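You operate a simulated robot arm through the tools that you are given. There is no shell and no other tool. Be economical: measure what you need, move in short steps, check, and stop when the job is done.

Carry out the task below with a simulated robot arm. There is one attempt and no reset: what you move stays moved.

JOB
Stand the yellow bender former beside the red brush. It goes on the side that lies toward x +0.7, y -0.7 (a direction in the base frame), with about 3 cm between them.
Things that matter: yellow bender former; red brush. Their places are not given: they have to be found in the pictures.

The check looks at the end state, three seconds after you hand in, the way a careful person would. Anything else that was tipped, shoved, dropped, spilled or broken makes it a failure.

ROBOT AND FRAMES
A 7-joint arm with a two-finger parallel gripper, fixed in place. Base frame: the origin is at the foot of the arm, x ahead of it, y to its left, z up; the work surface is at about z = 0. Lengths are in mm, angles in degrees, forces in N, time in s.
With the tool pointing down near the work surface it reaches from about 240 to 620 mm from the base axis. Its first joint turns from -66.0 to 66.0 degrees. Payload 2.6 kg.
The tool frame sits at the grasp point between the pads (the TCP): z along the fingers, y along the line on which they close. The tips reach 30 mm beyond it. The gripper opens to 94 mm. The fingers are 28 mm wide and 10 mm thick; the gripper's body (50 by 96 mm) begins 55 mm behind the TCP.
Orientation is told as [roll, pitch, yaw] about the base's x, y, z axes, in that order, counted from this pose: with the fingers straight down and closing along the base's y, the tool's x points along the base's -x, its y along +y and its z along -z.

CONTROLS
- The arm moves only by the tool jog_arm. Its argument "plan" is a list of rows, each an object of numbers (a shift or turn left out is 0, a gripper value left out holds the last): "x", "y", "z": the shift along the tool's x, y, z in cm; "rx", "ry", "rz": the turn, a rotation vector about the tool's x, y, z in degrees; "fingers": the opening, from 0 (shut) to 1 (fully open). In form: [{"x": .., "y": .., "z": .., "rx": .., "ry": .., "rz": .., "fingers": ..}, ...]. A call has 1 to 20 rows; each row shifts and turns the commanded pose from where the row before left it, along the tool's axes as they then stand. A row lasts 0.2 s, in which the tool goes at most 50 mm and 8.6 degrees; a call with a longer step from one row to the next is refused whole, and so is a gripper value outside its range. Where a pose cannot be reached the arm comes as near as it can. A force on the tool above 40 N (or 10 N above the force at the start of the call, whichever is more), or a blocked arm, ends the call early, and 0.2 s more pass. The fingers move at their own pace (about 72 mm/s each) and stop on an object; they squeeze with about 34 N. The grip force told is the motor's: it shows also when the fingers shut on nothing. Time passes only in rows, and 0.2 s behind the last, so rows that do not move let the fingers close. The reply holds the time, the measured pose of the TCP, the force on the tool along the base axes, the opening and the grip force, in the units named above and with some noise, and new pictures: "show" is both (left out), scene, wrist or none.
- Cameras (640 x 400 px; columns grow to the right, rows downward): "scene" is fixed at [35.3, 422.6, 584.3]; the picture's right is [-0.81, -0.58, 0.00], its down [-0.32, 0.45, -0.83] and it looks along [0.49, -0.68, -0.55] (base axes); focal length 353 px, centre (320, 200). "wrist" rides on the gripper at [-37, 0, -58] in the tool frame; the picture's right is [0.00, -1.00, 0.00], its down [0.97, 0.00, -0.24] and it looks along [0.24, 0.00, 0.97] (tool axes); focal length 218 px, centre (320, 200).
- measure_at(camera, pixels): there is no depth. For up to 12 entries [column, row, z] of the newest picture of that camera ("zoom" is the newest enlarged one), the place [x, y] in the base frame at which the ray of that pixel passes the height z, good to about 2 mm, but the place of the scene camera against the robot may be out by one fixed shift of up to 25 mm in any direction. The clock stands still meanwhile.
- zoom(camera, box): a new picture of the part [left, top, right, bottom] of that camera's present view, enlarged. The clock stands still meanwhile.
- hand_in(): hands the job in; it is judged then, once.

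Go step by step. Measure first, check grasps and placings, and put right what went wrong. The budget is 60 turns and 120 pictures, counting those below and the enlarged ones. Unless the task says otherwise, let go and move clear before handing in, and close with one line.

The tools are called by a JSON object that holds its "fn" and its "kwargs". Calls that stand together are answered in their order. jog_arm: Moves the arm, as the interface text tells. Its arguments: {"type":"object","properties":{"plan":{"type":"array"},"show":{"type":"string","enum":["both","scene","wrist","none"]}},"required":["plan"]} The other tools are called the same way: measure_at (camera, pixels) gives the place at which the rays of pixels pass given heights; zoom (camera, box) takes an enlarged picture of a part of a camera's view; hand_in () hands the job in.

At the start:

```text
clock: 0.0
ee_pos: [444.9, -60.7, 314.8]
tcp_rot: [0.0, 0.0, 0.1]
ft_force: [-0.9, 0.1, 0.1]
grip_width: 94.2
grasp_force: 0.0
```

scene: 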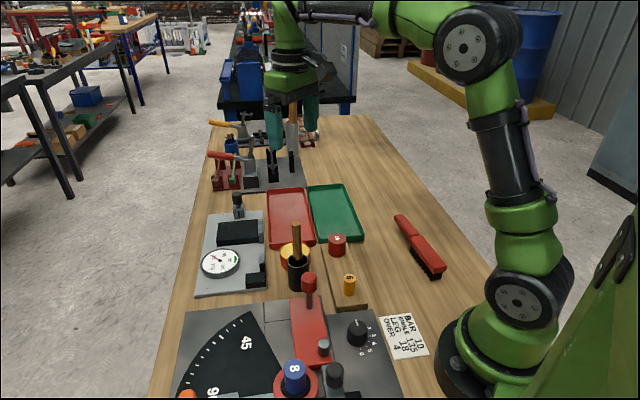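
wrist: 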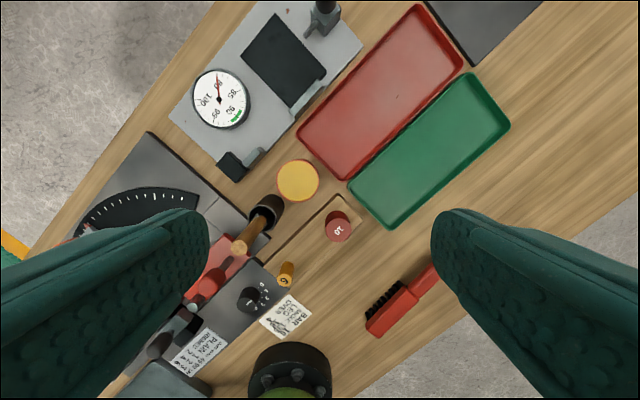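

The pictures show a small yellow cylinder marked 6 (scene 349,285; wrist 286,274), a large yellow disc (wrist 298,180), and the red brush (scene 420,247; wrist 400,305). I'll zoom in to tell them apart.

{"fn": "zoom", "kwargs": {"camera": "scene", "box": [260, 200, 460, 325]}}

{"fn": "zoom", "kwargs": {"camera": "wrist", "box": [220, 150, 460, 350]}}

{"fn": "measure_at", "kwargs": {"camera": "wrist", "pixels": [[286, 268, 30], [283, 283, 0], [366, 332, 0], [366, 332, 20], [417, 297, 20], [405, 280, 20], [435, 268, 20], [385, 335, 20], [338, 228, 30], [298, 180, 30], [366, 306, 0], [400, 280, 0]]}}

```text
3.20 times, centred on (360, 262) of scene
```

zoom: 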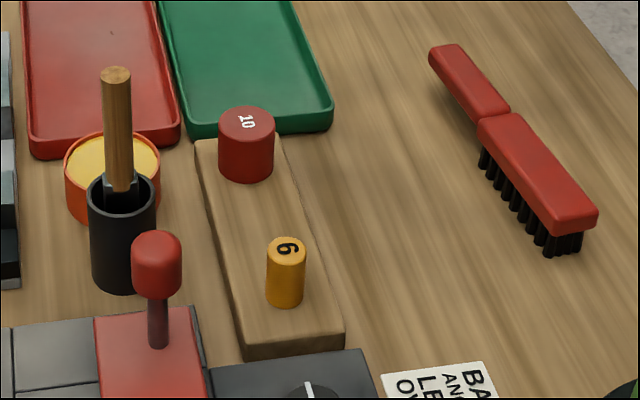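

```text
2.00 times, centred on (340, 250) of wrist
```

zoom: 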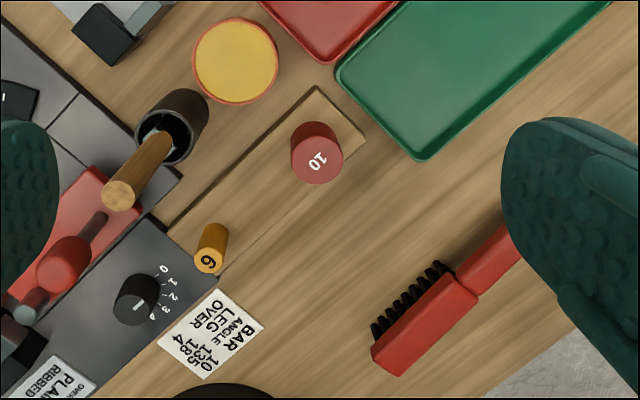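

```text
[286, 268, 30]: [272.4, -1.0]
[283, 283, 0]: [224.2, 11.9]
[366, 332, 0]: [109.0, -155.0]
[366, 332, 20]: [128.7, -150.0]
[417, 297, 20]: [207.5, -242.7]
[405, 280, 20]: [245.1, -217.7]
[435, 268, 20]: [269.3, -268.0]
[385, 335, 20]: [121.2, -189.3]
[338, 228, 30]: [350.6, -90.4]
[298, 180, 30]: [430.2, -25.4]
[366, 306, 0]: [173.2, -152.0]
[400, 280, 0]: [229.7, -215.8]
```

The small cylinder marked "6" on the wooden block is the yellow former. The large disc is an orange tin with something yellow in it. The brush's long axis runs almost along the requested direction, so the target is beyond the handle tip (scene 400,216). I'll measure these in the scene view as well.

{"fn": "measure_at", "kwargs": {"camera": "scene", "pixels": [[349, 294, 15], [349, 277, 45], [344, 295, 15], [355, 295, 15], [398, 216, 30], [398, 220, 10], [443, 270, 35], [431, 278, 0], [333, 311, 15], [297, 288, 0], [296, 224, 110], [309, 277, 100]]}}

{"fn": "zoom", "kwargs": {"camera": "scene", "box": [380, 180, 460, 230]}}

{"fn": "zoom", "kwargs": {"camera": "scene", "box": [280, 215, 400, 330]}}

```text
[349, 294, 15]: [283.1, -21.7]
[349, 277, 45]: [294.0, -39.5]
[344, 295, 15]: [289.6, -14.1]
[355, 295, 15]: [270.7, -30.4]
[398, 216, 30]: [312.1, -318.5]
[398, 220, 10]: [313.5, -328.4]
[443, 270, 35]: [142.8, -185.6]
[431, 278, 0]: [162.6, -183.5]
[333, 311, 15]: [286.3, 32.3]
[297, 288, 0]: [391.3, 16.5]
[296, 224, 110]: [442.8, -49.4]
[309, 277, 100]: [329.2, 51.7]
```

```text
8.00 times, centred on (420, 205) of scene
```

zoom: 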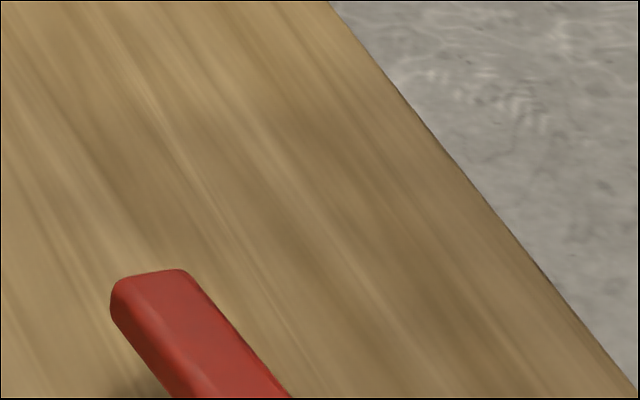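

```text
3.48 times, centred on (340, 272) of scene
```

zoom: 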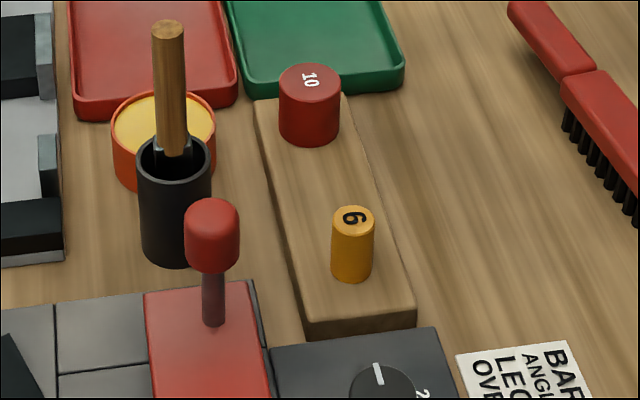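

The former is about 22 mm wide and about 40 mm tall, standing on the block near (280,-15). The handle tip is near (310,-320), give or take the scene camera's fixed shift. I'll move closer at a safe height for a better wrist view.

{"fn": "jog_arm", "kwargs": {"plan": [{"x": 4.5}, {"x": 4.5}, {"x": 4, "z": 2}, {"z": 4}, {}]}}

```text
clock: 1.2
ee_pos: [315.0, -61.4, 255.8]
tcp_rot: [0.0, 0.1, 0.1]
ft_force: [0.1, 0.0, -0.9]
grip_width: 94.1
grasp_force: 0.1
```

scene: 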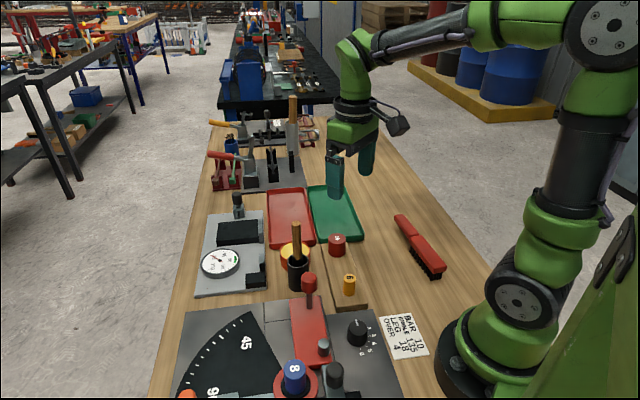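
wrist: 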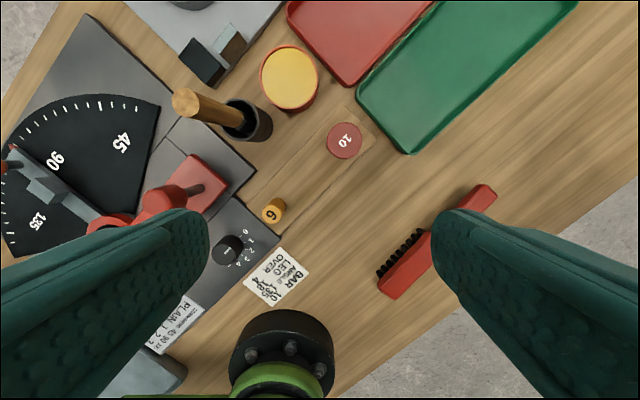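

Now the former's top is at wrist (272,214) and the base edge at about (282,202). The handle tip is at (488,188). I'll measure at several heights.

{"fn": "measure_at", "kwargs": {"camera": "wrist", "pixels": [[271, 214, 60], [271, 214, 50], [271, 214, 70], [278, 207, 18], [278, 207, 25], [480, 185, 25], [496, 193, 25], [488, 190, 25], [488, 190, 15], [393, 298, 35], [344, 140, 55], [210, 185, 60]]}}

{"fn": "zoom", "kwargs": {"camera": "wrist", "box": [220, 160, 320, 260]}}

{"fn": "zoom", "kwargs": {"camera": "wrist", "box": [420, 150, 540, 230]}}

```text
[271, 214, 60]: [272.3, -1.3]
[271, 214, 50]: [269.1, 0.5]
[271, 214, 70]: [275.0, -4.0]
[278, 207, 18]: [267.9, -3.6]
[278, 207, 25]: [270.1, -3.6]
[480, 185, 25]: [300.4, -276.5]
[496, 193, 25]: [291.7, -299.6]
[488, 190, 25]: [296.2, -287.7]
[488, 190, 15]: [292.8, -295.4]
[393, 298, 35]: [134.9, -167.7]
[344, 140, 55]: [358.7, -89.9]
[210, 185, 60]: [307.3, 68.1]
```

```text
4.00 times, centred on (270, 210) of wrist
```

zoom: 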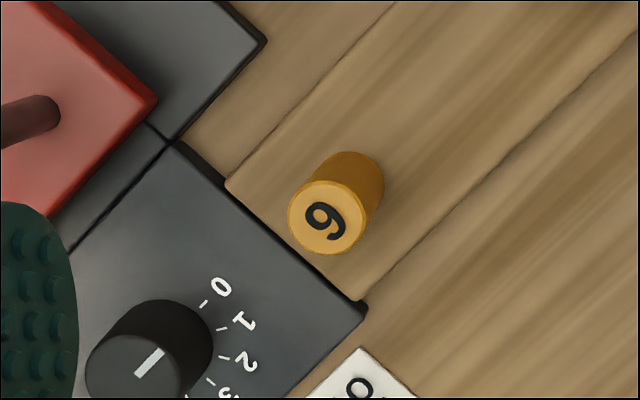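

```text
5.00 times, centred on (480, 190) of wrist
```

zoom: 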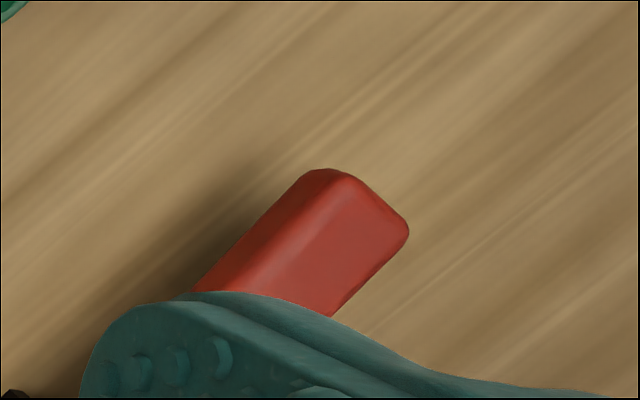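

The former measures about (269.5,-2). Its top is near z 58 and the block top near z 18. I'll move above it at the current height, turn 45° so the fingers close across the block, and narrow the opening to keep clear of the machine plate.

{"fn": "jog_arm", "kwargs": {"plan": [{"x": 2.3, "y": 3, "fingers": 0.5}, {"x": 2.25, "y": 2.94}, {"rz": 7.5}, {"rz": 7.5}, {"rz": 7.5}, {"rz": 7.5}, {"rz": 7.5}, {"rz": 7.5}, {"z": 4}, {"z": 4}, {}]}}

```text
clock: 3.6
ee_pos: [268.3, -2.1, 174.4]
tcp_rot: [0.0, -0.1, -45.0]
ft_force: [-0.5, -0.6, 0.4]
grip_width: 47.0
grasp_force: 0.1
```

scene: 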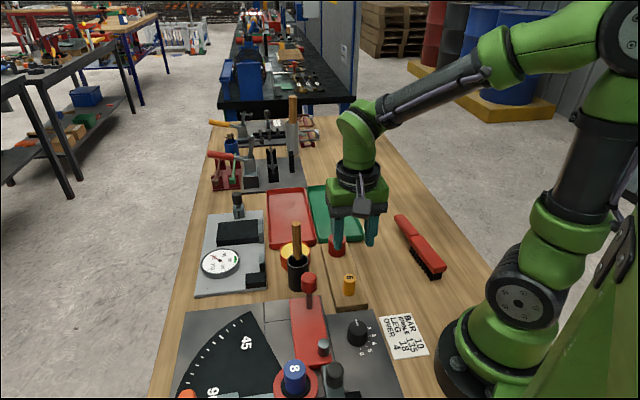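
wrist: 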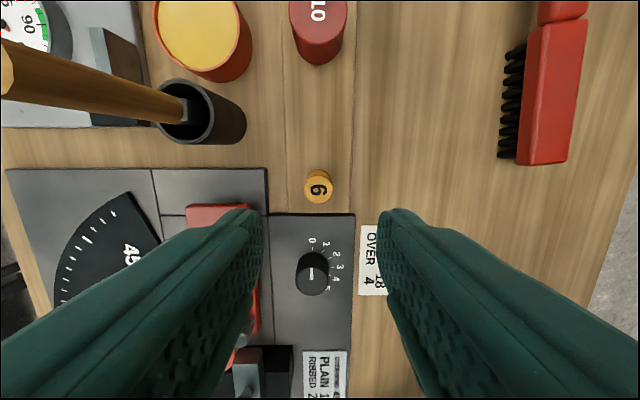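

The former's top is now centred at wrist (318,186). I'll re-measure to refine the position and check the knob and lever clearance.

{"fn": "measure_at", "kwargs": {"camera": "wrist", "pixels": [[318, 187, 58], [318, 187, 50], [319, 177, 18], [319, 177, 30], [313, 275, 60], [353, 213, 18], [355, 190, 18], [283, 190, 18], [270, 190, 30], [318, 170, 58], [318, 203, 58]]}}

{"fn": "zoom", "kwargs": {"camera": "wrist", "box": [240, 130, 400, 230]}}

```text
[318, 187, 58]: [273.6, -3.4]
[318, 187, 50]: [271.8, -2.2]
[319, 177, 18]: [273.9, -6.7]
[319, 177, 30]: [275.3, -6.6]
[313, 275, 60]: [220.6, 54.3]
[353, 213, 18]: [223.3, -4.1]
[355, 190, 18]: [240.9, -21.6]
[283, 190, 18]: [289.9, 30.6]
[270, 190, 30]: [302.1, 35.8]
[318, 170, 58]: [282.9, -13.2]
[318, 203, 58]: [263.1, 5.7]
```

```text
4.00 times, centred on (320, 180) of wrist
```

zoom: 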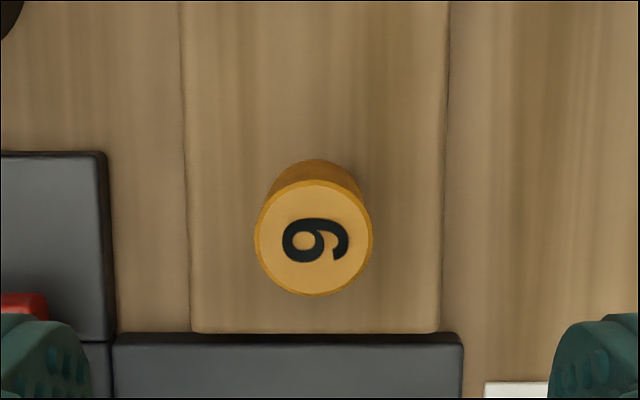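

The former's centre is about (272,-2.5), and the left plate edge is about 50 mm away, so the fingers clear it. I'll make a small correction and descend part way.

{"fn": "jog_arm", "kwargs": {"plan": [{"x": -0.27, "y": 0.23}, {"z": 3}, {"z": 3}, {"z": 2}, {"z": 1.5}, {}]}}

```text
clock: 5.0
ee_pos: [272.7, -0.7, 79.6]
tcp_rot: [0.0, 0.0, -45.0]
ft_force: [0.6, -0.1, 0.3]
grip_width: 47.2
grasp_force: 0.1
```

scene: 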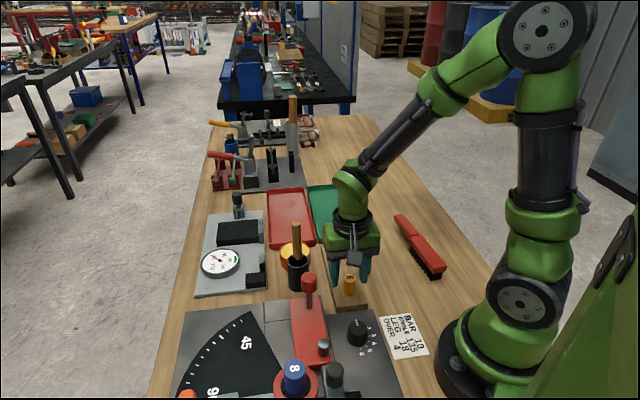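
wrist: 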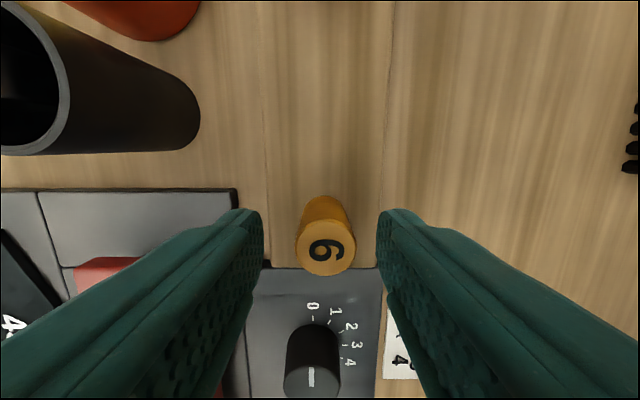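

The former sits between the fingers with its top at wrist (326,247), slightly right of centre. I'll measure it, including its base.

{"fn": "measure_at", "kwargs": {"camera": "wrist", "pixels": [[326, 247, 58], [326, 247, 50], [326, 247, 54], [323, 196, 18], [326, 218, 50], [326, 218, 58], [326, 276, 58], [324, 267, 18]]}}

{"fn": "zoom", "kwargs": {"camera": "scene", "box": [310, 230, 400, 320]}}

```text
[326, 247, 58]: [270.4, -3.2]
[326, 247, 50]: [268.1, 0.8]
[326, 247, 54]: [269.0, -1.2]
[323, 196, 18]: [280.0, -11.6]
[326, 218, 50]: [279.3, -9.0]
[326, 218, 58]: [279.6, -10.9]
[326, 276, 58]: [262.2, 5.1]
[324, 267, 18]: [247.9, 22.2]
```

```text
4.44 times, centred on (355, 275) of scene
```

zoom: 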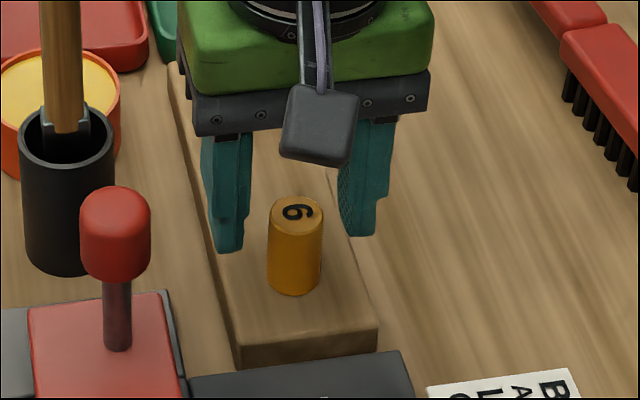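

The base and top both put the centre at about (271.5,-3). I'll shift slightly, descend to z≈54 so the tips stay about 6 mm above the block, and close.

{"fn": "jog_arm", "kwargs": {"plan": [{"x": -0.1, "y": -0.22}, {"z": 1.3}, {"z": 1.2}, {}, {"fingers": 0.1}, {}, {}, {}]}}

```text
clock: 6.8
ee_pos: [271.8, -2.7, 55.5]
tcp_rot: [0.0, 0.0, -45.0]
ft_force: [-0.2, 0.6, -0.4]
grip_width: 23.2
grasp_force: 34.2
```

scene: 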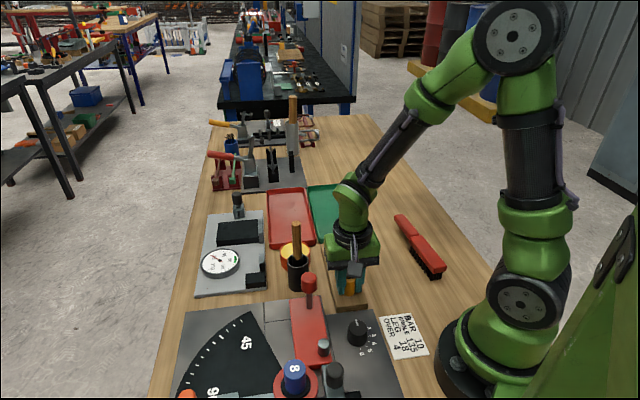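
wrist: 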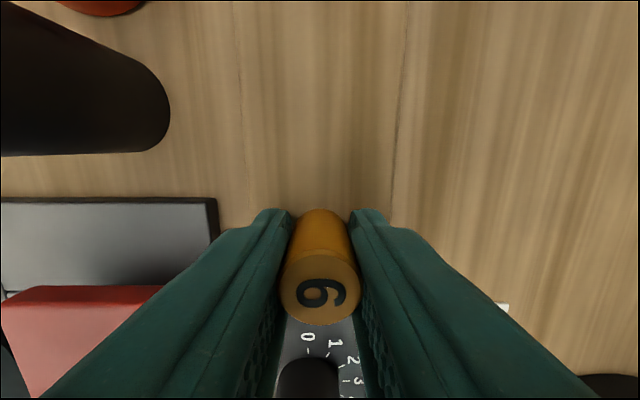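

The former is gripped (23.2 mm, 34 N). I'll lift it straight up.

{"fn": "jog_arm", "kwargs": {"plan": [{"z": -1}, {"z": -2}, {"z": -4}, {"z": -4.5}, {"z": -4.5}, {}]}}

```text
clock: 8.2
ee_pos: [273.4, -4.0, 215.6]
tcp_rot: [0.0, -0.1, -45.1]
ft_force: [0.9, -0.2, -1.0]
grip_width: 23.1
grasp_force: 33.7
```

scene: 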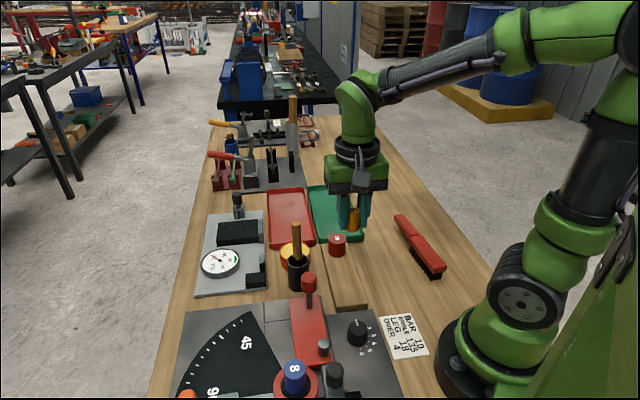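
wrist: 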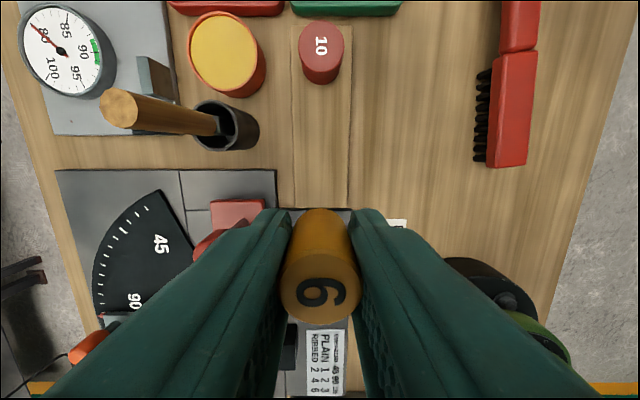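

The former is lifted, and the wooden block is undisturbed. In this turned view the brush (wrist 515,80) runs vertically, so its axis matches the target direction. I'll carry the former across high up toward the handle tip.

{"fn": "jog_arm", "kwargs": {"plan": [{"x": -3.2, "y": -2.6}, {"x": -3.2, "y": -2.6}, {"x": -3.2, "y": -2.6}, {"x": -3.2, "y": -2.6}, {"x": -3.2, "y": -2.6}, {"x": -3.2, "y": -2.5}, {}]}}

```text
clock: 9.8
ee_pos: [299.5, -249.2, 215.7]
tcp_rot: [0.0, -0.1, -45.1]
ft_force: [-0.1, -0.2, -1.3]
grip_width: 22.9
grasp_force: 33.6
```

scene: 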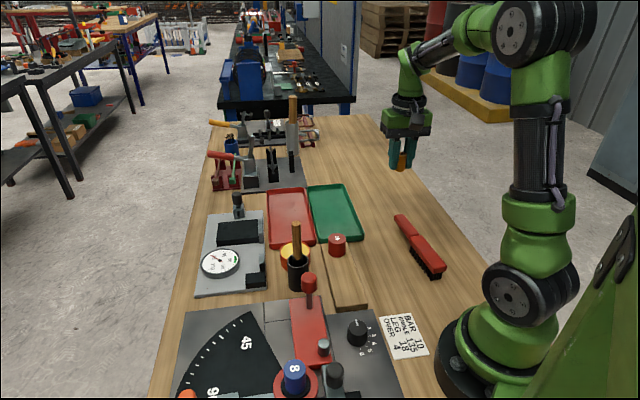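
wrist: 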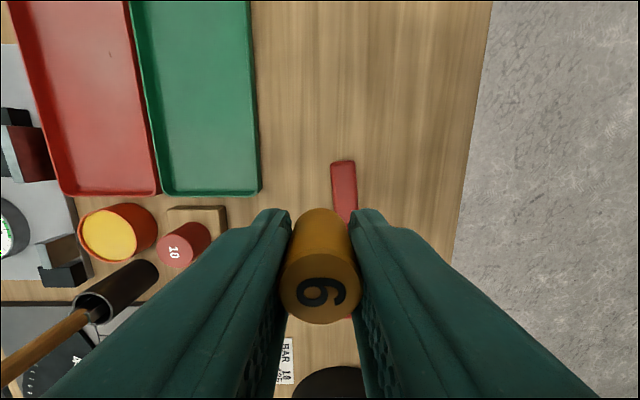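

The handle tip is at wrist (343,161). I'll measure it at several heights to get its position and height.

{"fn": "measure_at", "kwargs": {"camera": "wrist", "pixels": [[343, 161, 0], [343, 161, 15], [343, 161, 25], [343, 161, 35], [343, 161, 45], [330, 163, 30], [356, 163, 30], [343, 200, 30]]}}

{"fn": "zoom", "kwargs": {"camera": "wrist", "box": [280, 120, 400, 220]}}

```text
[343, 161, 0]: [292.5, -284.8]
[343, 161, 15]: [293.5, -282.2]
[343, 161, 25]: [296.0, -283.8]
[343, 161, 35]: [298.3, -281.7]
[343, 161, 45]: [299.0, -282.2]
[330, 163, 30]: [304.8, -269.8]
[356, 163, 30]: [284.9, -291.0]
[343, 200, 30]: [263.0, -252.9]
```

```text
4.00 times, centred on (340, 170) of wrist
```

zoom: 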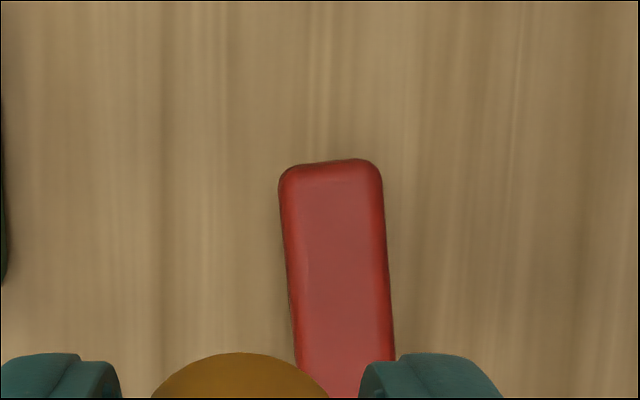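

The handle tip is about (297,-283) at z≈30. With a 3 cm gap plus the former's radius, the target centre is about (324,-316). I'll move there and descend part way.

{"fn": "jog_arm", "kwargs": {"plan": [{"x": -3.23, "y": -1.5}, {"x": -3.23, "y": -1.49}, {"z": 4}, {"z": 4}, {"z": 4}, {"z": 3}, {}]}}

```text
clock: 11.4
ee_pos: [324.4, -315.5, 67.1]
tcp_rot: [-0.1, 0.0, -45.0]
ft_force: [-0.3, 0.6, -1.1]
grip_width: 23.1
grasp_force: 34.6
```

scene: 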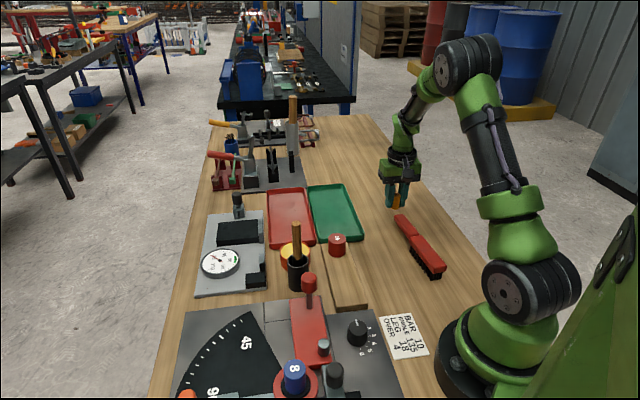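
wrist: 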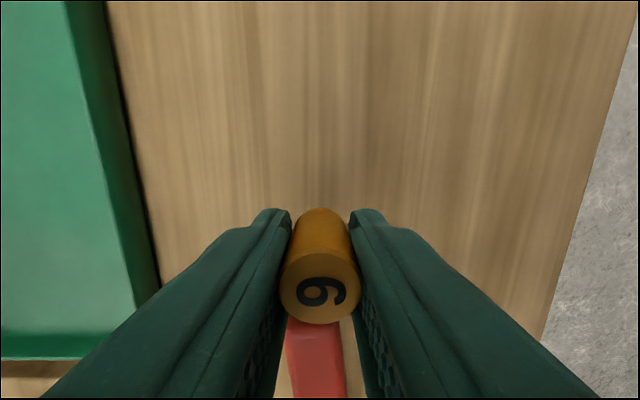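

I'm over the target with the handle tip just behind (wrist 313,330). I'll descend in small steps and watch the force.

{"fn": "jog_arm", "kwargs": {"plan": [{"z": 1.2}, {"z": 0.8}, {"z": 0.3}, {}]}}

{"fn": "zoom", "kwargs": {"camera": "scene", "box": [360, 150, 460, 250]}}

```text
clock: 12.4
ee_pos: [323.6, -314.8, 43.1]
tcp_rot: [0.0, -0.1, -45.0]
ft_force: [-0.5, 0.3, -1.3]
grip_width: 22.8
grasp_force: 34.2
```

scene: 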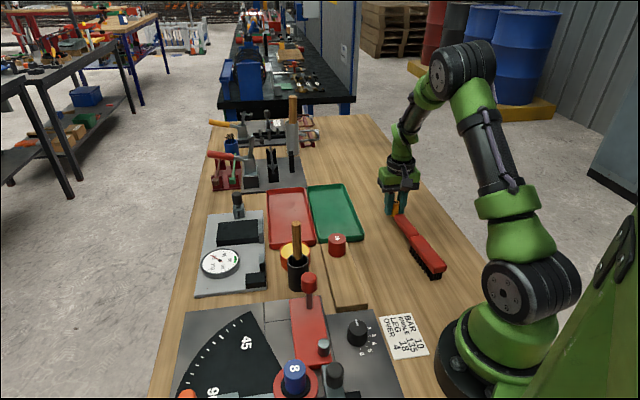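
wrist: 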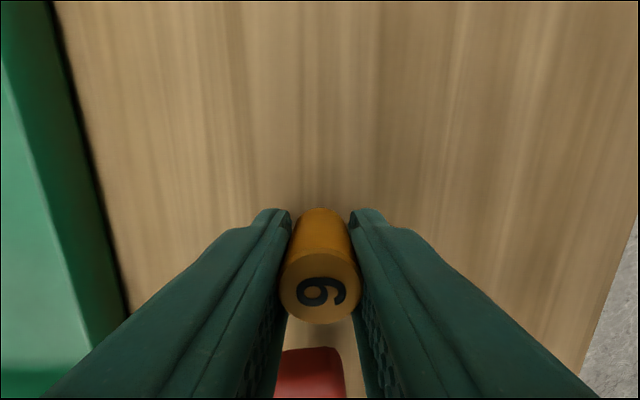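

```text
4.00 times, centred on (410, 200) of scene
```

zoom: 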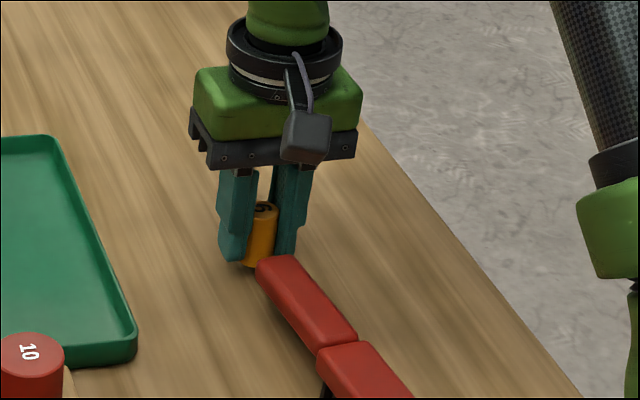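

The tip is now visible at wrist (315,347). I'll measure it against the TCP and keep going down in small steps.

{"fn": "measure_at", "kwargs": {"camera": "wrist", "pixels": [[315, 347, 25], [315, 347, 32], [285, 352, 30], [340, 347, 30]]}}

{"fn": "jog_arm", "kwargs": {"plan": [{"z": 0.2}, {"z": 0.2}, {}], "show": "none"}}

```text
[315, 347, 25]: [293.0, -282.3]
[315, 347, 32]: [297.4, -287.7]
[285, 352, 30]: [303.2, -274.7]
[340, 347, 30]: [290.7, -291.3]
```

```text
clock: 13.2
ee_pos: [323.6, -316.2, 38.0]
tcp_rot: [0.0, 0.0, -45.1]
ft_force: [-0.2, 0.3, -0.7]
grip_width: 23.1
grasp_force: 34.4
```

The tip is about (296,-285), which gives a gap of about 30 mm. There's no contact yet, so I'll continue down slowly.

{"fn": "jog_arm", "kwargs": {"plan": [{"z": 0.1}, {"z": 0.1}, {}], "show": "none"}}

```text
clock: 14.0
ee_pos: [323.5, -315.0, 36.9]
tcp_rot: [0.1, 0.1, -45.0]
ft_force: [0.1, 0.5, -0.6]
grip_width: 22.9
grasp_force: 34.0
```

{"fn": "jog_arm", "kwargs": {"plan": [{"z": 0.1}, {"z": 0.1}, {}], "show": "none"}}

{"fn": "zoom", "kwargs": {"camera": "scene", "box": [380, 180, 440, 230]}}

```text
clock: 14.8
ee_pos: [322.8, -315.5, 35.5]
tcp_rot: [0.0, -0.1, -45.0]
ft_force: [0.0, -0.4, -0.8]
grip_width: 23.2
grasp_force: 34.3
```

```text
8.00 times, centred on (410, 205) of scene
```

zoom: 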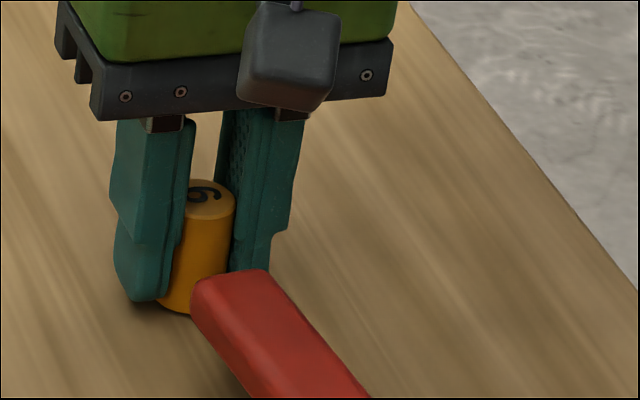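

The readings show no contact yet (about -0.8 N), and the former's base reaches slightly past the fingertips. I'll continue in 1 mm steps.

{"fn": "jog_arm", "kwargs": {"plan": [{"z": 0.1}, {"z": 0.1}, {}], "show": "none"}}

```text
clock: 15.6
ee_pos: [322.8, -315.6, 32.7]
tcp_rot: [0.0, 0.0, -45.1]
ft_force: [-1.8, 1.9, 8.4]
grip_width: 23.1
grasp_force: 34.0
```

Contact is at 8.4 N, so the former is seated. I'll open, wait, then rise straight up.

{"fn": "jog_arm", "kwargs": {"plan": [{"z": -0.05}, {"fingers": 0.5}, {}, {}, {"z": -1}, {"z": -3}, {"z": -4}, {"z": -4}, {"z": -4}, {}]}}

{"fn": "zoom", "kwargs": {"camera": "scene", "box": [360, 170, 460, 290]}}

```text
clock: 17.8
ee_pos: [320.3, -312.4, 192.0]
tcp_rot: [0.0, 0.0, -44.9]
ft_force: [0.1, -1.4, -1.1]
grip_width: 47.0
grasp_force: 0.1
```

scene: 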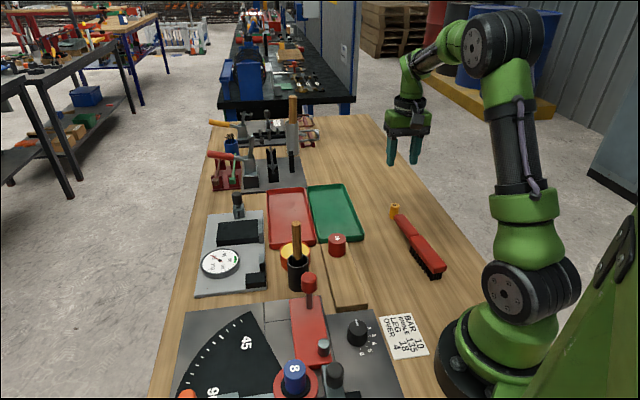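
wrist: 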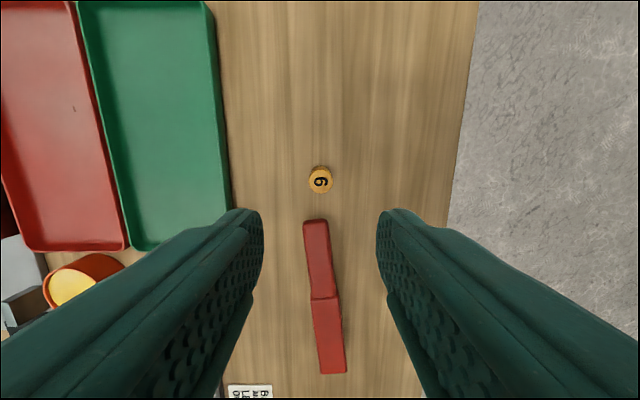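

```text
3.33 times, centred on (410, 230) of scene
```

zoom: 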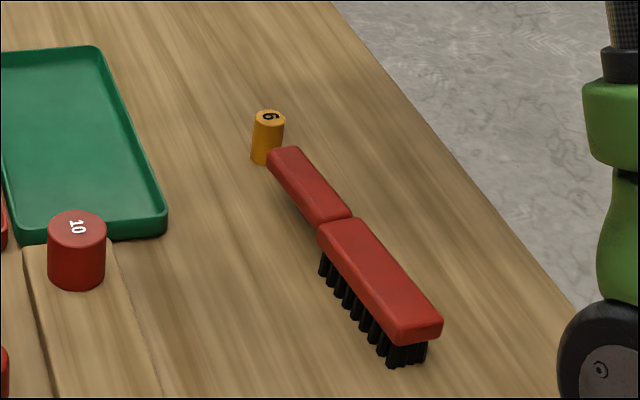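

The former stands upright (wrist 320,182), just beyond the handle tip (315,220). I'll measure the gap once to check it.

{"fn": "measure_at", "kwargs": {"camera": "wrist", "pixels": [[320, 184, 38], [320, 194, 38], [320, 166, 0], [315, 220, 28], [315, 220, 35], [332, 373, 35]]}}

```text
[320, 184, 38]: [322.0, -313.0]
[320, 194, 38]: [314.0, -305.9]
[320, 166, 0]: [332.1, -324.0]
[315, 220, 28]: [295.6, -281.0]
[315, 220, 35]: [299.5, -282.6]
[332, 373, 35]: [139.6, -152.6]
```

The former's centre is about (322,-314) and the handle tip about (297,-282), so the gap is about 29 mm. Nothing else has moved and the gripper is clear, so I'm handing in.

{"fn": "hand_in", "kwargs": {}}

```text
The job is handed in.
```

The yellow bender former stands upright about 3 cm beyond the red brush's handle tip, on the +x/−y side, and the job is handed in.
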